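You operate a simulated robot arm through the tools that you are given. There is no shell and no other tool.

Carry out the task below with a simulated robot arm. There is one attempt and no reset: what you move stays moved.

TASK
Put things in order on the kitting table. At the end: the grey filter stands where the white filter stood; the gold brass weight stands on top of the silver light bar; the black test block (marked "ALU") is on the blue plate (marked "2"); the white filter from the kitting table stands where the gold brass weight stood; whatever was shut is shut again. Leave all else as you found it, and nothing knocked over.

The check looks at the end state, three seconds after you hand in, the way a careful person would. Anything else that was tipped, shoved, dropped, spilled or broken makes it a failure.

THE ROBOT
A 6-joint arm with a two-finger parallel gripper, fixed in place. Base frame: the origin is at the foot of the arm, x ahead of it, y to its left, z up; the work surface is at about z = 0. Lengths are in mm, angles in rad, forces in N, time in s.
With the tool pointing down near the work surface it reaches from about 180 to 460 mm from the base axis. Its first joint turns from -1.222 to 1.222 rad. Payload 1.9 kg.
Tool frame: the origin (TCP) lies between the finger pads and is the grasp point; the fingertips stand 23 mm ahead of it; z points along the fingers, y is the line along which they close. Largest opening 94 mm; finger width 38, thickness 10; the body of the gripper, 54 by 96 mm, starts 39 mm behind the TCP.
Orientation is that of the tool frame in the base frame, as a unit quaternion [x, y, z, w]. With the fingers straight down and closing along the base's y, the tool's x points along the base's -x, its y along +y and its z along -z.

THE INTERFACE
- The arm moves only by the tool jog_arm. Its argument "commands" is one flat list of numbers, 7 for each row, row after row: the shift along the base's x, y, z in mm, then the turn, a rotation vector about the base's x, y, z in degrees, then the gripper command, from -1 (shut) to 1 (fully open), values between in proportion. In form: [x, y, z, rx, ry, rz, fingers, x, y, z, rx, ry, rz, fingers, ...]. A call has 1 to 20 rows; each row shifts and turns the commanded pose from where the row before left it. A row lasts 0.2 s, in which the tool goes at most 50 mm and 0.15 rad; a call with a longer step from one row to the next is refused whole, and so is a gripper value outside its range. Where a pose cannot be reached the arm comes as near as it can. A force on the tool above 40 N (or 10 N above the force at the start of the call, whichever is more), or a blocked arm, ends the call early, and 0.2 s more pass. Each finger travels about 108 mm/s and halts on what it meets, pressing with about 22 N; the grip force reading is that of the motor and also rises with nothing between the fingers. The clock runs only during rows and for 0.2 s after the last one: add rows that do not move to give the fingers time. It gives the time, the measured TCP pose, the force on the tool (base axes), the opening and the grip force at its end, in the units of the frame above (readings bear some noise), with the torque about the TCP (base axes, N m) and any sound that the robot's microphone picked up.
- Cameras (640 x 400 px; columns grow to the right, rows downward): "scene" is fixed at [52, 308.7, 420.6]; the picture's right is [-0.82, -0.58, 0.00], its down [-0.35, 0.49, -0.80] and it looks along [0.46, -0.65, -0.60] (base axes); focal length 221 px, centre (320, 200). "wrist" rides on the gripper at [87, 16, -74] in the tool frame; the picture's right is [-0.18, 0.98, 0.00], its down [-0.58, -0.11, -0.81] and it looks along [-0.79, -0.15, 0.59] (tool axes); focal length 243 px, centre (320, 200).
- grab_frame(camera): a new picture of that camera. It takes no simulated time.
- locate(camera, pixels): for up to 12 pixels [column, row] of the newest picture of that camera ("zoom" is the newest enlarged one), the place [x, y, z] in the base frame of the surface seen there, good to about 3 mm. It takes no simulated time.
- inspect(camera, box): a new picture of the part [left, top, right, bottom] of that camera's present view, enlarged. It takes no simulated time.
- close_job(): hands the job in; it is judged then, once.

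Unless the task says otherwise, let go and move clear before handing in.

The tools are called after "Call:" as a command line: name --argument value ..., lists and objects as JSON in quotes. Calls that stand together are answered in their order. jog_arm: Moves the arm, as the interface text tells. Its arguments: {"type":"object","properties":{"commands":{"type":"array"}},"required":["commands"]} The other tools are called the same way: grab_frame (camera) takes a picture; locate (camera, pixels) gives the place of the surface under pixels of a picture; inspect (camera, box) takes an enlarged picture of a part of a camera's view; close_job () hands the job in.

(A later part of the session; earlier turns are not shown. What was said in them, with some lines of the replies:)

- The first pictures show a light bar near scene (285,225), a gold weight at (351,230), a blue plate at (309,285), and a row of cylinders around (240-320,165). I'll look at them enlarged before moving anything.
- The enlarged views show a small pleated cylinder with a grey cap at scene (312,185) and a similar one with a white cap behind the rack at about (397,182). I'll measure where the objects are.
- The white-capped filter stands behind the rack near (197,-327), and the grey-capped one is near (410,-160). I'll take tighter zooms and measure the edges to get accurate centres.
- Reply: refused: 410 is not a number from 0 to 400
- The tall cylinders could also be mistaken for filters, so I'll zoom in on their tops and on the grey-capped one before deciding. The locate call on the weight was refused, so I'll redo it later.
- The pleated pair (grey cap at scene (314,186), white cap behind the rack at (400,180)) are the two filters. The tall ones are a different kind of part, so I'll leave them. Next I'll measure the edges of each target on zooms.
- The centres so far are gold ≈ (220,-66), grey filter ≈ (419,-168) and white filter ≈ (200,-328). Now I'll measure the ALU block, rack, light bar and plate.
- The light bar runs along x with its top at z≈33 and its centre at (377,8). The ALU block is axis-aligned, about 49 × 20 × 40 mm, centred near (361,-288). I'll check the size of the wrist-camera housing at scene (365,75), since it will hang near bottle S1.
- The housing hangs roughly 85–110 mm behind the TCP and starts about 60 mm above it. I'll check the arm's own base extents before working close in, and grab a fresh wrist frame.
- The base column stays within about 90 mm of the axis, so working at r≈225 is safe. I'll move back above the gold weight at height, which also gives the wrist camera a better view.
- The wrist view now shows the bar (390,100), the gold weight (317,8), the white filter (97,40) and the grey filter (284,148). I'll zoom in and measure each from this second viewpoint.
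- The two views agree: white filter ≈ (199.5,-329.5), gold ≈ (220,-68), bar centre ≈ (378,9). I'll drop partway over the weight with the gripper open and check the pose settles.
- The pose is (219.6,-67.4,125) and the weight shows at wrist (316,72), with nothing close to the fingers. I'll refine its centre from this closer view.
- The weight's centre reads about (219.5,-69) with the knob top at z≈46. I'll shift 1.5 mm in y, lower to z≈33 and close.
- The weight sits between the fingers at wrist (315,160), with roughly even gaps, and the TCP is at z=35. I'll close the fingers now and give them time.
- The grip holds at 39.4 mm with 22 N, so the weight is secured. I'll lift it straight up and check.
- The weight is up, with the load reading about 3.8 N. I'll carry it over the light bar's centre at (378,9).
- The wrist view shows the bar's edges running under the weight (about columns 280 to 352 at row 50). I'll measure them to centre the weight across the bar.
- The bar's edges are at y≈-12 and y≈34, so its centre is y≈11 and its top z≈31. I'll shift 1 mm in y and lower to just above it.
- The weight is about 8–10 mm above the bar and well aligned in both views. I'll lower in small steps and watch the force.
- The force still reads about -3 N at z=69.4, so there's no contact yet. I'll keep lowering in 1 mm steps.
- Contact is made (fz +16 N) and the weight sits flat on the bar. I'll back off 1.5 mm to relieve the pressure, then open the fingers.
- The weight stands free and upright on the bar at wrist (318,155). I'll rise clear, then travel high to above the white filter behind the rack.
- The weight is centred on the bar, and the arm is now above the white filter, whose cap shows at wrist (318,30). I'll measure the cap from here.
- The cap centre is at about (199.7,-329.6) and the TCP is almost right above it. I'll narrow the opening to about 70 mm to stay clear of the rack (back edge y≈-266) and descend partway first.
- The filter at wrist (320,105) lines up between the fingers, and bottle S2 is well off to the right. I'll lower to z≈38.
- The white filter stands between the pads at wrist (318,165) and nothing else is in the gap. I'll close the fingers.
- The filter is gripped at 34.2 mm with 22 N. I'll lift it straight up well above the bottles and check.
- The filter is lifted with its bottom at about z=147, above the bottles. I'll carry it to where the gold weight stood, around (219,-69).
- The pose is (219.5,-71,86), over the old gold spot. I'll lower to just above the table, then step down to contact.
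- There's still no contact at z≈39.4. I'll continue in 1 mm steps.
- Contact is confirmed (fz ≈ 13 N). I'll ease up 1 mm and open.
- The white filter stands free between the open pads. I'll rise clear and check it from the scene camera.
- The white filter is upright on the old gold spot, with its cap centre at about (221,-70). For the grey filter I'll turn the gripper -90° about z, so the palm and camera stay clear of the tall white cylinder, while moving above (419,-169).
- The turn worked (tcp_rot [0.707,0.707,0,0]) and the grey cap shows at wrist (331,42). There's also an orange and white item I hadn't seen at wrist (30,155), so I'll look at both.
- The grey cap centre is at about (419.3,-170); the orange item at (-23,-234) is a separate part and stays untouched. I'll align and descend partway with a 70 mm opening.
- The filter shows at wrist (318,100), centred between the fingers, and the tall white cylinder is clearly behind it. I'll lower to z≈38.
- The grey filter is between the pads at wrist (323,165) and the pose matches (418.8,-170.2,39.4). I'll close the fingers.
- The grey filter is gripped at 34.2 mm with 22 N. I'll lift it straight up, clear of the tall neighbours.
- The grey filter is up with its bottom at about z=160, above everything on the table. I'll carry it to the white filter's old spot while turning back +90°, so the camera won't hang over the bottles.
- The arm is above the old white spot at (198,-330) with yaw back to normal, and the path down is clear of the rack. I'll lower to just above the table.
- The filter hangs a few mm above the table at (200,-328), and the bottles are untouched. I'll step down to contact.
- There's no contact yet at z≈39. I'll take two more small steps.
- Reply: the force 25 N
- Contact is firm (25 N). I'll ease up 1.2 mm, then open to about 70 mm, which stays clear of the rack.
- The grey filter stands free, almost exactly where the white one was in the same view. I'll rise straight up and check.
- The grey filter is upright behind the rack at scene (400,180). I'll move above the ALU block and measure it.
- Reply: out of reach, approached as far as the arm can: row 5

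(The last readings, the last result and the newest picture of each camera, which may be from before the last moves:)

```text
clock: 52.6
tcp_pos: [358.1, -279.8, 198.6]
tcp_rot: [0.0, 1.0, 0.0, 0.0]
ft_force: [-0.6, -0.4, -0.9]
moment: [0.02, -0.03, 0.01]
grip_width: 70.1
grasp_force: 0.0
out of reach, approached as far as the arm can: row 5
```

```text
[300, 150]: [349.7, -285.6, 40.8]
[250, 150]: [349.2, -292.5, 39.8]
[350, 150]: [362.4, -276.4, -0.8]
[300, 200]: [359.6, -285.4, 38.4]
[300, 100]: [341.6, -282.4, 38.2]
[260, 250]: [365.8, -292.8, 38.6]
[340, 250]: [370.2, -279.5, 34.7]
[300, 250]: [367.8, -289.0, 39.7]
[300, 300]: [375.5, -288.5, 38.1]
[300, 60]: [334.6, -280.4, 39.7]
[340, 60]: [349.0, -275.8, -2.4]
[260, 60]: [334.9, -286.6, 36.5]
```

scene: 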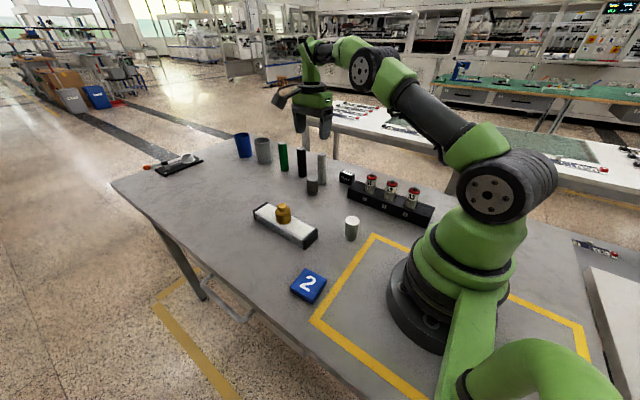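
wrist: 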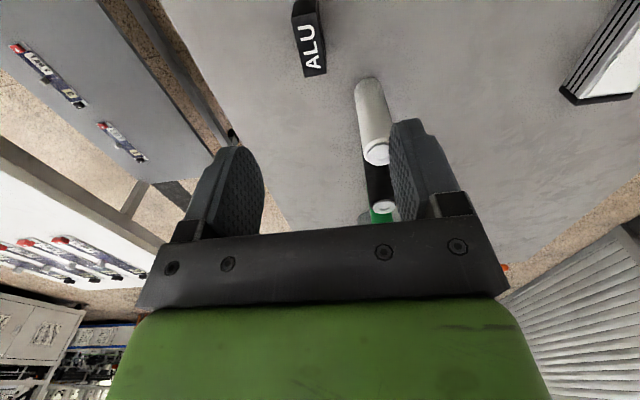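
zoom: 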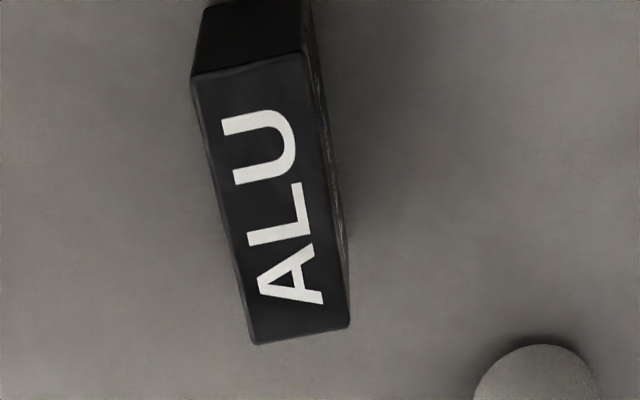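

Row 5 was just out of reach (r≈461) and the block's centre is at about (359,-288.5), right at the limit. I'll grip it slightly off-centre at x≈350 instead, so I'm moving back a bit, and I'll check the S1 cap height for the camera housing.

Call:
jog_arm --commands '[-9.9, 1.1, 0, 0, 0, 0, 0.1, 0, 0, 0, 0, 0, 0, 0.1, 0, 0, 0, 0, 0, 0, 0.1]'

Call:
grab_frame --camera "scene"

Call:
locate --camera "scene" --pixels '[[372, 174], [372, 175], [371, 175], [373, 175], [371, 178], [375, 179], [368, 179]]'

Call:
grab_frame --camera "wrist"

```text
clock: 53.4
tcp_pos: [346.7, -280.4, 198.0]
tcp_rot: [0.002, 1.0, 0.001, 0.001]
ft_force: [0.3, 1.1, 0.6]
moment: [0.0, -0.01, 0.01]
grip_width: 51.7
grasp_force: 0.0
```

```text
taken
```

scene: 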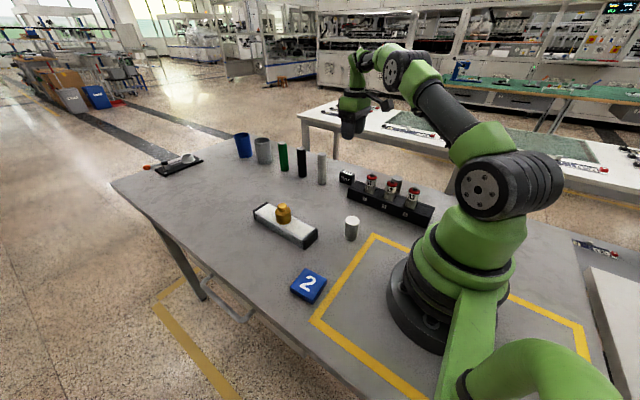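

```text
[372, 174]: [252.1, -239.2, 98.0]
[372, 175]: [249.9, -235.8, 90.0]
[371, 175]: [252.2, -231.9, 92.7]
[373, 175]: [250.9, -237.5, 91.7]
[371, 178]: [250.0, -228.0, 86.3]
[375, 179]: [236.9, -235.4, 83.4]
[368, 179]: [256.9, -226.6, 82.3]
```

```text
taken
```

wrist: 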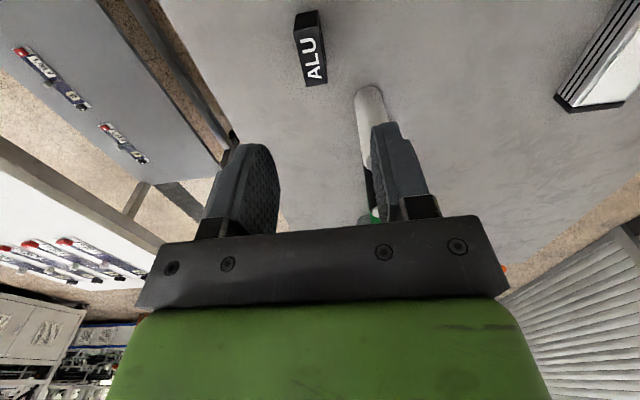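

The S1 cap top is at z≈97, at about (250,-238). The pose now reads (346.7,-280.4), so I'll measure the block again from here.

Call:
inspect --camera "wrist" --box '[280, 0, 350, 100]'

Call:
locate --camera "zoom" --pixels '[[300, 200], [280, 180], [340, 180], [290, 260], [350, 260], [310, 300], [270, 120], [330, 120], [310, 240], [320, 320], [300, 160], [310, 220]]'

```text
4.00 times, centred on (315, 50) of wrist
```

zoom: 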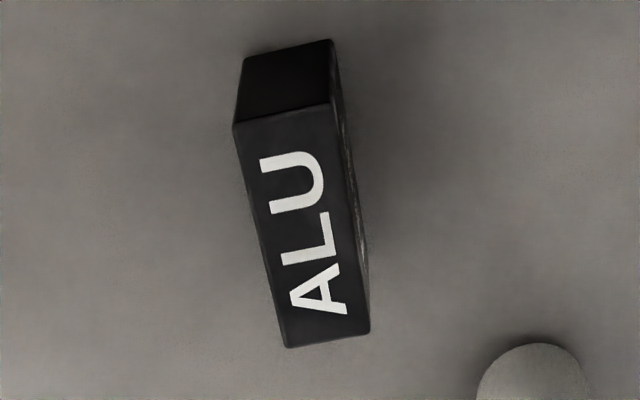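

```text
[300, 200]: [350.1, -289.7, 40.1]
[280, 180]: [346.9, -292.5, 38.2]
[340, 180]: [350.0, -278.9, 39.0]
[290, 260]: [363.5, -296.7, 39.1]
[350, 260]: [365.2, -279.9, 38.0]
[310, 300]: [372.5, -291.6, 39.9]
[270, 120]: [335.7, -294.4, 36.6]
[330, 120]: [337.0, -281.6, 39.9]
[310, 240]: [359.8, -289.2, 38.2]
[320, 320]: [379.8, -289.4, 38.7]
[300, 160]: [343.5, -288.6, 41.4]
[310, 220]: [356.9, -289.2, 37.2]
```

The block's centre is at about (358.5,-289) and it is axis-aligned. I'll shift to about (350,-288.5) and lower partway.

Call:
jog_arm --commands '[3, -8, -10, 0, 0, 0, 0.1, 0, 0, -30, 0, 0, 0, 0.1, 0, 0, -30, 0, 0, 0, 0.1, 0, 0, -20, 0, 0, 0, 0.1, 0, 0, 0, 0, 0, 0, 0.1, 0, 0, 0, 0, 0, 0, 0.1]'

Call:
grab_frame --camera "wrist"

Call:
inspect --camera "scene" --box '[310, 90, 430, 210]'

```text
clock: 54.8
tcp_pos: [350.1, -287.8, 108.2]
tcp_rot: [0.001, 1.0, -0.001, 0.0]
ft_force: [0.3, -0.3, 0.2]
moment: [0.0, 0.0, -0.02]
grip_width: 51.7
grasp_force: 0.0
```

```text
taken
```

wrist: 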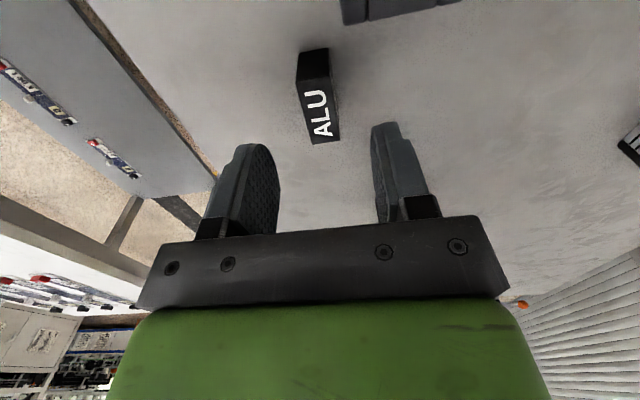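

```text
3.33 times, centred on (370, 150) of scene
```

zoom: 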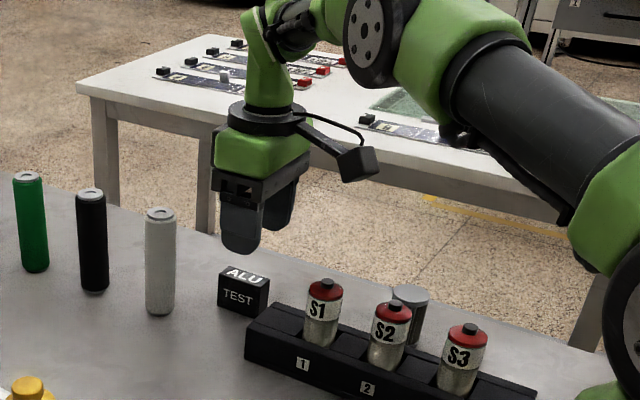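

The TCP reads (350.1,-287.8,108) and the block shows at wrist (318,95). A quick check of its edges before the final descent.

Call:
inspect --camera "wrist" --box '[270, 30, 370, 160]'

Call:
locate --camera "zoom" --pixels '[[310, 200], [275, 200], [345, 200], [320, 260], [290, 260], [355, 260], [330, 310], [300, 310], [360, 310], [300, 170], [270, 170], [335, 170]]'

Call:
inspect --camera "scene" --box '[340, 120, 400, 200]'

Call:
locate --camera "zoom" --pixels '[[310, 120], [300, 140], [330, 130], [300, 155], [340, 145], [290, 120]]'

```text
3.08 times, centred on (320, 95) of wrist
```

zoom: 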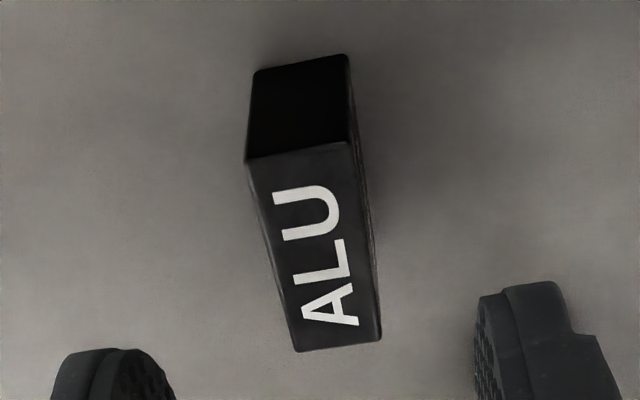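

```text
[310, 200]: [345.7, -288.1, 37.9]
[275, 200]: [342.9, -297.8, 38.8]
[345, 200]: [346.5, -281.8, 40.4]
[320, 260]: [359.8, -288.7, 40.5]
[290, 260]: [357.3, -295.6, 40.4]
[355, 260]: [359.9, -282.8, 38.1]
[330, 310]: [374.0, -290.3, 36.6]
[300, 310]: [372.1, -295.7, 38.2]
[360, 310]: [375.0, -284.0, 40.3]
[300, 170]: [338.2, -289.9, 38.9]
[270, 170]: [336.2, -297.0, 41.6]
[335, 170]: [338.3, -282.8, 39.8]
```

```text
5.00 times, centred on (370, 160) of scene
```

zoom: 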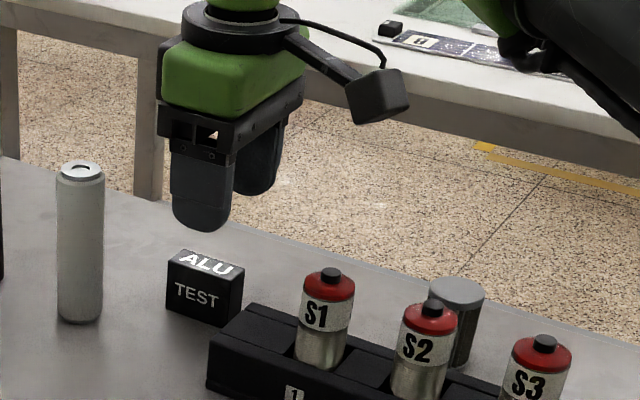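

```text
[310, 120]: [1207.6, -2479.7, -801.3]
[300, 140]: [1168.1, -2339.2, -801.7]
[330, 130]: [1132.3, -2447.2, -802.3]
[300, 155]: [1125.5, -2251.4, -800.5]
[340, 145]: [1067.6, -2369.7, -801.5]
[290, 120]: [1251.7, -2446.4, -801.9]
```

The block's centre line is at y≈-289, and the camera housing will stay about 10 mm above the S1 cap. I'll lower to z≈43.

Call:
jog_arm --commands '[0, -0.5, -25, 0, 0, 0, 0.1, 0, 0, -20, 0, 0, 0, 0.1, 0, 0, -12, 0, 0, 0, 0.1, 0, 0, -8, 0, 0, 0, 0.1, 0, 0, 0, 0, 0, 0, 0.1, 0, 0, 0, 0, 0, 0, 0.1]'

Call:
grab_frame --camera "wrist"

Call:
inspect --camera "scene" --box '[320, 110, 420, 210]'

```text
clock: 56.2
tcp_pos: [348.4, -290.1, 44.3]
tcp_rot: [0.001, 1.0, 0.0, 0.0]
ft_force: [0.1, -0.5, 0.8]
moment: [-0.04, 0.01, -0.01]
grip_width: 51.8
grasp_force: 0.1
```

```text
taken
```

wrist: 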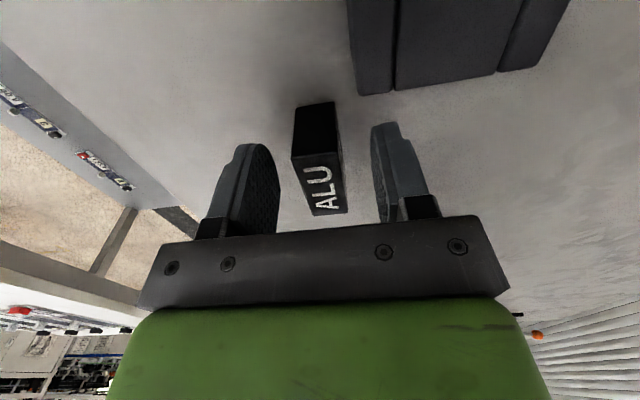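

```text
4.00 times, centred on (370, 160) of scene
```

zoom: 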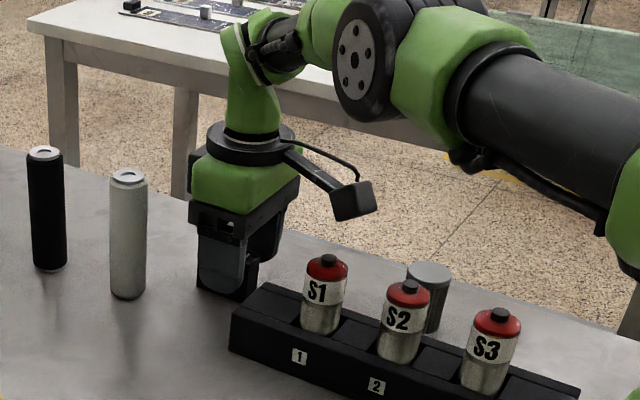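

The block is between the pads at wrist (318,160) and the housing is clear above S1. I'll close the fingers on it.

Call:
jog_arm --commands '[0, 0, 0, 0, 0, 0, -0.2, 0, 0, 0, 0, 0, 0, -0.45, 0, 0, 0, 0, 0, 0, -1, 0, 0, 0, 0, 0, 0, -1]'

Call:
grab_frame --camera "wrist"

```text
clock: 57.2
tcp_pos: [347.9, -289.4, 44.9]
tcp_rot: [0.001, 1.0, 0.0, 0.0]
ft_force: [-0.2, -0.6, 0.5]
moment: [0.0, 0.04, 0.0]
grip_width: 21.7
grasp_force: 21.8
```

```text
taken
```

wrist: 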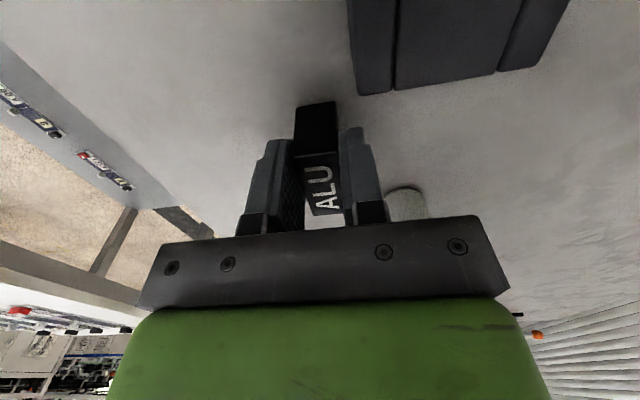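

The block is gripped at 21.7 mm with 22 N. I'll lift it gently and check that it hangs level.

Call:
jog_arm --commands '[0, 0, 6, 0, 0, 0, -1, 0, 0, 20, 0, 0, 0, -1, 0, 0, 30, 0, 0, 0, -1, 0, 0, 35, 0, 0, 0, -1, 0, 0, 35, 0, 0, 0, -1, 0, 0, 20, 0, 0, 0, -1, 0, 0, 0, 0, 0, 0, -1]'

Call:
grab_frame --camera "wrist"

Call:
inspect --camera "scene" --box '[310, 60, 430, 200]'

```text
clock: 58.8
tcp_pos: [349.1, -289.2, 189.7]
tcp_rot: [0.0, 1.0, 0.0, 0.0]
ft_force: [1.7, 0.0, -0.8]
moment: [0.02, 0.01, -0.01]
grip_width: 21.7
grasp_force: 22.4
```

```text
taken
```

wrist: 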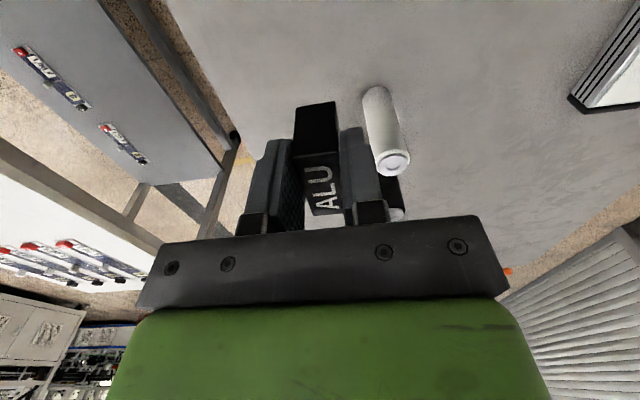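

```text
2.86 times, centred on (370, 130) of scene
```

zoom: 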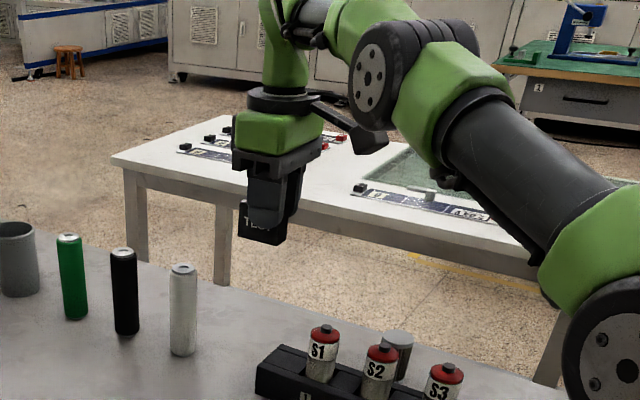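

The block hangs level, with the load about 1 N. The plate spans about x 192–247 and y 82–137, so I'll carry the block high to TCP (210.5,109), which puts the block's centre on the plate's centre.

Call:
jog_arm --commands '[-6, 20, 0, 0, 0, 0, -1, -12, 34, 0, 0, 0, 0, -1, -12, 36, 0, 0, 0, 0, -1, -12, 36, 0, 0, 0, 0, -1, -12, 36, 0, 0, 0, 0, -1, -12, 36, 0, 0, 0, 0, -1, -12, 36, 0, 0, 0, 0, -1, -13, 36, 0, 0, 0, 0, -1, -13, 36, 0, 0, 0, 0, -1, -13, 36, 0, 0, 0, 0, -1, -13, 36, 0, 0, 0, 0, -1, -9, 20, 0, 0, 0, 0, -1, 0, 0, 0, 0, 0, 0, -1, 0, 0, 0, 0, 0, 0, -1]'

Call:
grab_frame --camera "wrist"

Call:
grab_frame --camera "scene"

```text
clock: 61.8
tcp_pos: [212.7, 109.5, 187.9]
tcp_rot: [0.001, 1.0, 0.001, -0.001]
ft_force: [-0.1, -1.0, -1.3]
moment: [0.01, -0.01, -0.02]
grip_width: 22.1
grasp_force: 22.2
```

```text
taken
```

wrist: 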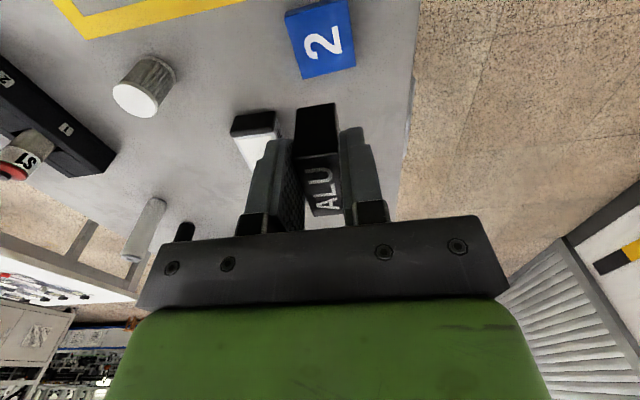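

```text
taken
```

scene: 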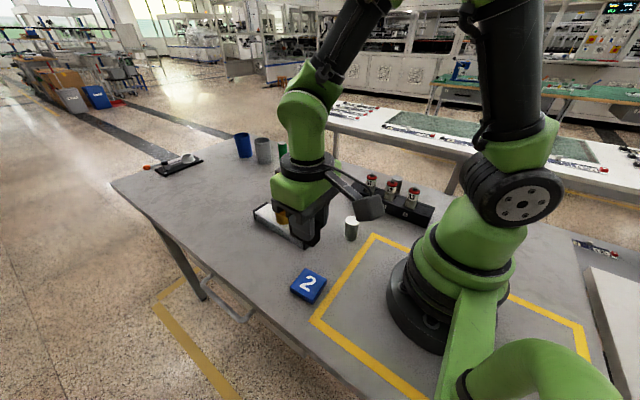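

The plate shows at wrist (322,40), with the block above it. I'll measure the plate's corners from here.

Call:
inspect --camera "wrist" --box '[270, 0, 370, 90]'

Call:
locate --camera "wrist" --pixels '[[290, 18], [346, 5], [303, 72], [353, 62], [322, 40], [295, 45], [348, 35], [320, 10], [328, 68], [322, 30], [322, 50], [310, 40]]'

```text
4.44 times, centred on (320, 45) of wrist
```

zoom: 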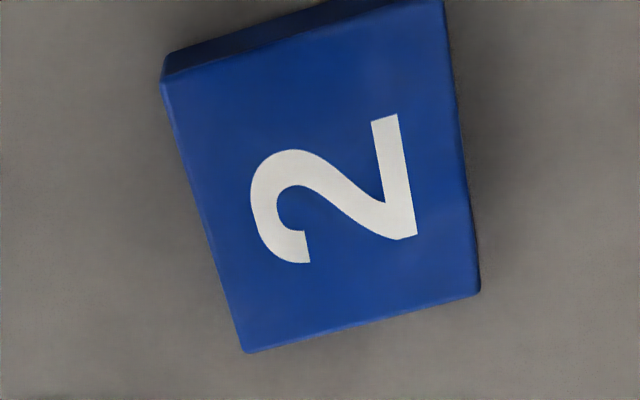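

```text
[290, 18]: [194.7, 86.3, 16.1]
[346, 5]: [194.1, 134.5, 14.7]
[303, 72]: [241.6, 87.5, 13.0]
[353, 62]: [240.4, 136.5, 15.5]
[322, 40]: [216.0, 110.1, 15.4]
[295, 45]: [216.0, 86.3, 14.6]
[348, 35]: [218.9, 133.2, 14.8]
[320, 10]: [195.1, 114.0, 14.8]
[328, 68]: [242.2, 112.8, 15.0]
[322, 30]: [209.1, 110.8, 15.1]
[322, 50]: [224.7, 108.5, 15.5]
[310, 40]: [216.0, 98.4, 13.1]
```

The plate's centre is at about (219,110) and its top at z≈15. I'll shift slightly and lower to just above it.

Call:
jog_arm --commands '[-2, 0.7, -30, 0, 0, 0, -1, 0, 0, -40, 0, 0, 0, -1, 0, 0, -30, 0, 0, 0, -1, 0, 0, -20, 0, 0, 0, -1, 0, 0, 0, 0, 0, 0, -1, 0, 0, 0, 0, 0, 0, -1]'

Call:
grab_frame --camera "wrist"

Call:
inspect --camera "scene" --box '[250, 200, 370, 320]'

```text
clock: 63.2
tcp_pos: [210.2, 109.9, 70.2]
tcp_rot: [0.001, 1.0, -0.001, 0.0]
ft_force: [-0.6, 0.1, -1.4]
moment: [0.03, 0.0, 0.01]
grip_width: 21.8
grasp_force: 22.0
```

```text
taken
```

wrist: 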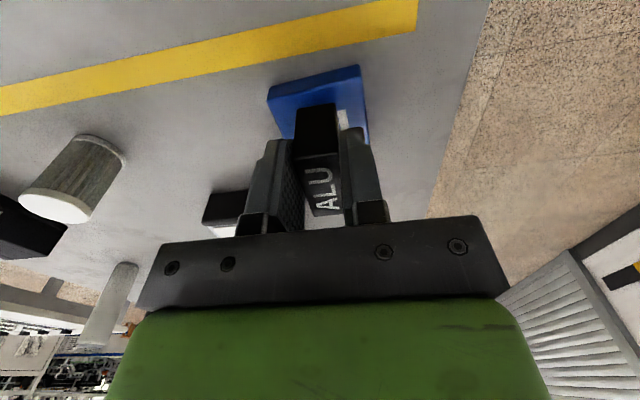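

```text
3.33 times, centred on (310, 260) of scene
```

zoom: 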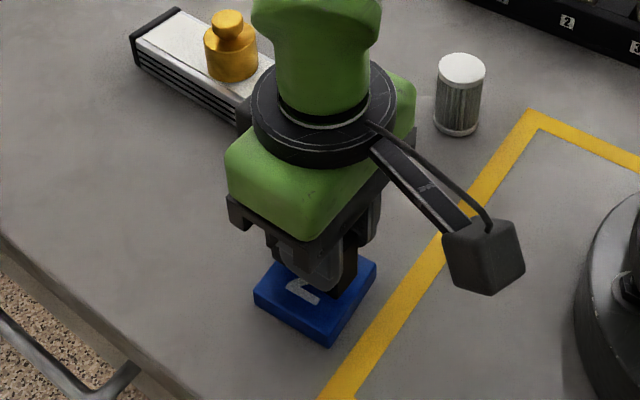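

The block hangs about 10 mm above the plate and is well centred in both views. I'll step down to contact.

Call:
jog_arm --commands '[0, 0, -4, 0, 0, 0, -1, 0, 0, -2, 0, 0, 0, -1, 0, 0, 0, 0, 0, 0, -1]'

Call:
jog_arm --commands '[0, 0, -1.5, 0, 0, 0, -1, 0, 0, 0, 0, 0, 0, -1]'

Call:
jog_arm --commands '[0, 0, -1, 0, 0, 0, -1, 0, 0, 0, 0, 0, 0, -1]'

```text
clock: 64.0
tcp_pos: [209.2, 108.7, 63.4]
tcp_rot: [0.001, 1.0, -0.001, 0.0]
ft_force: [0.3, -0.6, -1.9]
moment: [-0.02, 0.04, -0.02]
grip_width: 21.8
grasp_force: 22.5
```

```text
clock: 64.6
tcp_pos: [208.6, 109.1, 63.3]
tcp_rot: [0.001, 1.0, 0.001, 0.0]
ft_force: [0.5, -0.1, -1.6]
moment: [-0.03, 0.01, 0.0]
grip_width: 21.6
grasp_force: 22.2
```

```text
clock: 65.2
tcp_pos: [208.7, 109.2, 61.6]
tcp_rot: [0.001, 1.0, 0.0, -0.001]
ft_force: [0.1, 1.1, -1.9]
moment: [0.01, 0.02, 0.01]
grip_width: 21.9
grasp_force: 21.9
```

There's no contact yet at z≈61.6. I'll continue in 0.8 mm steps.

Call:
jog_arm --commands '[0, 0, -0.8, 0, 0, 0, -1, 0, 0, 0, 0, 0, 0, -1]'

Call:
jog_arm --commands '[0, 0, -0.8, 0, 0, 0, -1, 0, 0, 0, 0, 0, 0, -1]'

```text
clock: 65.8
tcp_pos: [208.5, 110.0, 59.2]
tcp_rot: [0.001, 1.0, -0.001, 0.0]
ft_force: [-0.3, -0.8, -1.5]
moment: [-0.01, -0.02, -0.01]
grip_width: 21.7
grasp_force: 21.4
```

```text
clock: 66.4
tcp_pos: [209.5, 109.1, 59.0]
tcp_rot: [0.001, 1.0, 0.0, 0.0]
ft_force: [-3.6, 0.5, 14.6]
moment: [0.01, -0.05, -0.01]
grip_width: 21.7
grasp_force: 21.8
```

Contact is made (fz +14.6 N). I'll ease up slightly and open the fingers.

Call:
jog_arm --commands '[0, 0, 0.5, 0, 0, 0, -1, 0, 0, 0, 0, 0, 0, -1]'

Call:
jog_arm --commands '[0, 0, 0, 0, 0, 0, -0.3, 0, 0, 0, 0, 0, 0, 0.2, 0, 0, 0, 0, 0, 0, 0.2]'

Call:
grab_frame --camera "wrist"

```text
clock: 67.0
tcp_pos: [210.4, 108.8, 59.8]
tcp_rot: [0.001, 1.0, 0.0, 0.0]
ft_force: [-0.2, -1.2, 3.2]
moment: [-0.06, -0.13, -0.04]
grip_width: 21.6
grasp_force: 21.3
```

```text
clock: 67.8
tcp_pos: [208.9, 108.3, 59.7]
tcp_rot: [0.001, 1.0, 0.0, -0.001]
ft_force: [-0.7, -0.9, -0.2]
moment: [0.01, -0.01, -0.03]
grip_width: 56.3
grasp_force: 0.0
```

```text
taken
```

wrist: 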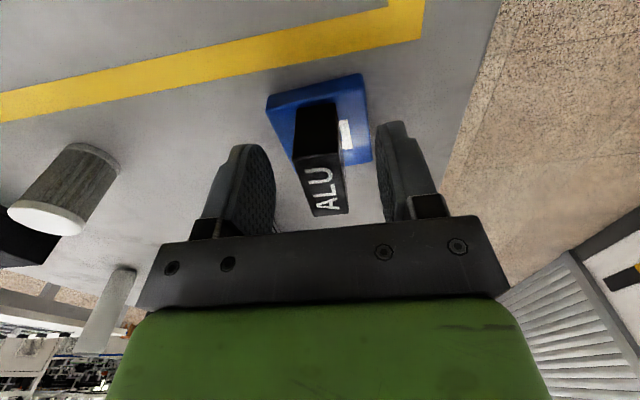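

The block stands free on the plate with both pads clear. I'll rise straight up and look at the result.

Call:
jog_arm --commands '[0, 0, 12, 0, 0, 0, 0.2, 0, 0, 30, 0, 0, 0, 0.2, 0, 0, 40, 0, 0, 0, 0.2, 0, 0, 40, 0, 0, 0, 0.2, 0, 0, 40, 0, 0, 0, 0.2, 0, 0, 40, 0, 0, 0, 1, 0, 0, 0, 0, 0, 0, 1]'

Call:
grab_frame --camera "scene"

Call:
inspect --camera "scene" --box '[270, 240, 350, 310]'

Call:
grab_frame --camera "wrist"

```text
clock: 69.4
tcp_pos: [209.7, 107.7, 262.9]
tcp_rot: [0.001, 1.0, 0.0, 0.001]
ft_force: [0.1, -0.1, 0.0]
moment: [0.03, 0.01, 0.0]
grip_width: 94.1
grasp_force: 0.1
```

```text
taken
```

scene: 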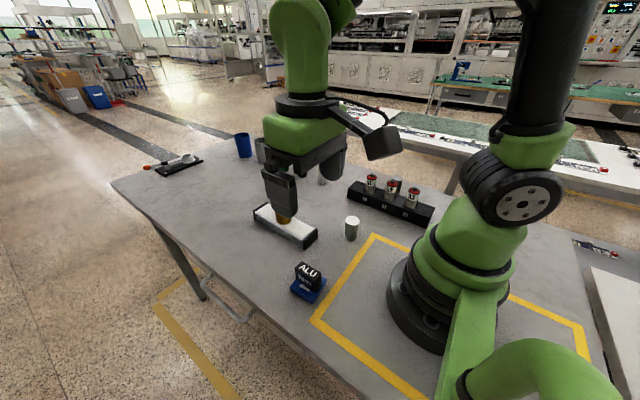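

```text
5.71 times, centred on (310, 275) of scene
```

zoom: 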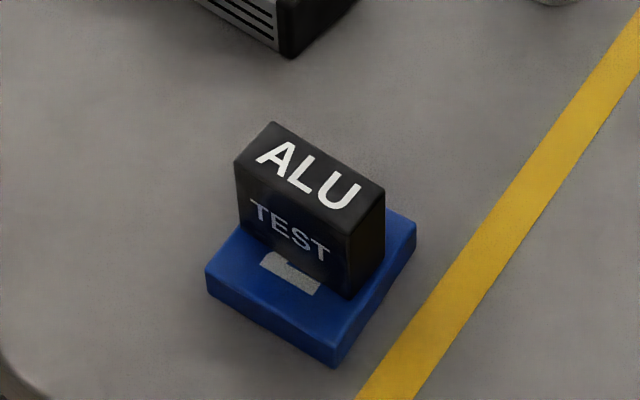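

```text
taken
```

wrist: 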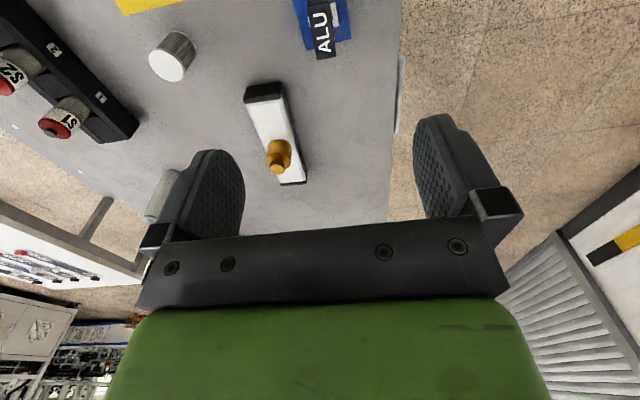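

The ALU block is upright on the plate and the plate hasn't shifted. I'll move the arm back near its starting pose so I can check everything unobstructed.

Call:
jog_arm --commands '[14, -24, 3, 0, 0, 0, 1, 14, -24, 3, 0, 0, 0, 1, 14, -24, 3, 0, 0, 0, 1, 14, -24, 3, 0, 0, 0, 1, 15, -25, 3, 0, 0, 0, 1, 15, -25, 3, 0, 0, 0, 1, 15, -25, 3, 0, 0, 0, 1, 15, -25, 3, 0, 0, 0, 1, 0, 0, 0, 0, 0, 0, 1, 0, 0, 0, 0, 0, 0, 1]'

Call:
grab_frame --camera "scene"

Call:
inspect --camera "scene" --box '[230, 130, 430, 310]'

Call:
inspect --camera "scene" --box '[384, 168, 416, 188]'

Call:
grab_frame --camera "wrist"

```text
clock: 71.6
tcp_pos: [323.9, -86.2, 285.5]
tcp_rot: [0.001, 1.0, 0.0, 0.0]
ft_force: [0.7, -0.6, -0.2]
moment: [0.01, -0.01, 0.01]
grip_width: 93.8
grasp_force: 0.1
```

```text
taken
```

scene: 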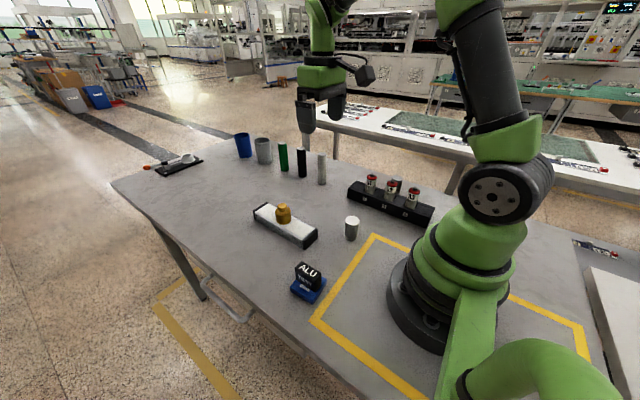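

```text
2.22 times, centred on (330, 220) of scene
```

zoom: 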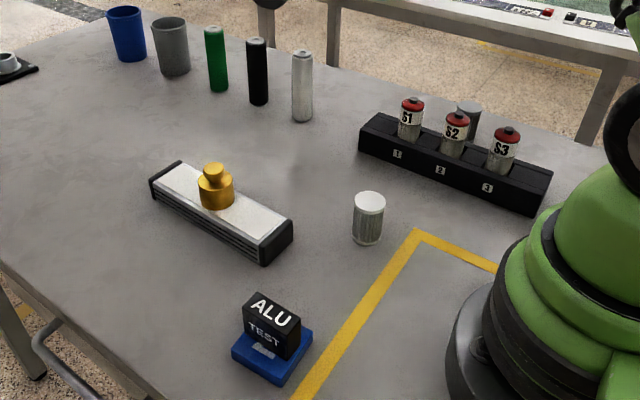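

```text
16.00 times, centred on (400, 178) of scene
```

zoom: 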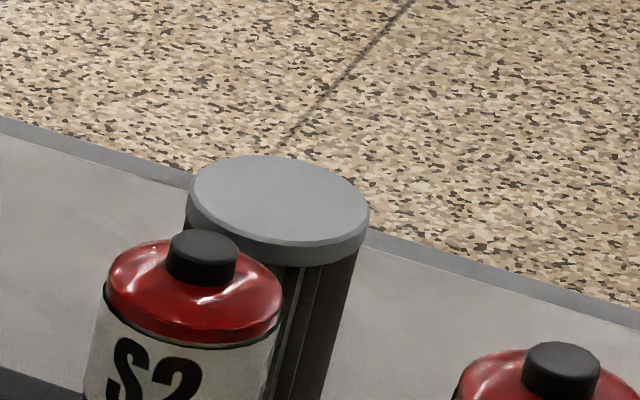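

```text
taken
```

wrist: 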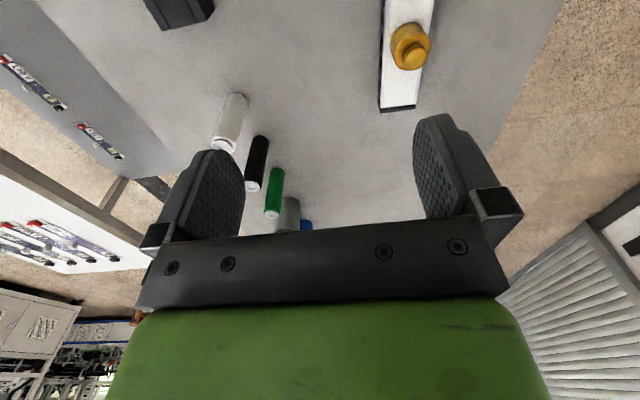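

The final views match the task. The grey filter's cap sits on the same pixels as the white one did (zoom 188–370), the white filter is on the old gold spot at (352,228), the weight is centred on the bar at (283,213), and ALU is on the plate at (309,277). Nothing else has moved, nothing was opened, and the arm is clear with its gripper open, so I'm handing in.

Call:
close_job

```text
The job is handed in.
```

The job is handed in, with everything in place in the last camera views before I closed it:

- **Grey filter:** it stands behind the rack where the white filter stood. Its cap shows at almost exactly the same spot in the picture as the white one did.
- **Gold brass weight:** it stands upright in the middle of the silver light bar.
- **Black test block ("ALU"):** it stands upright on the blue plate ("2"), inside the plate's edges, and the plate did not shift.
- **White filter:** it stands upright where the gold brass weight stood.

I took "filter" to mean the two short pleated cylinders with grey and white caps. The tall white, black and green cylinders looked like a different kind of part, so I left them alone.

I opened nothing, so there was nothing to shut again. Nothing else looked moved or knocked over. The arm ended close to its starting pose, with the gripper open and clear of everything.
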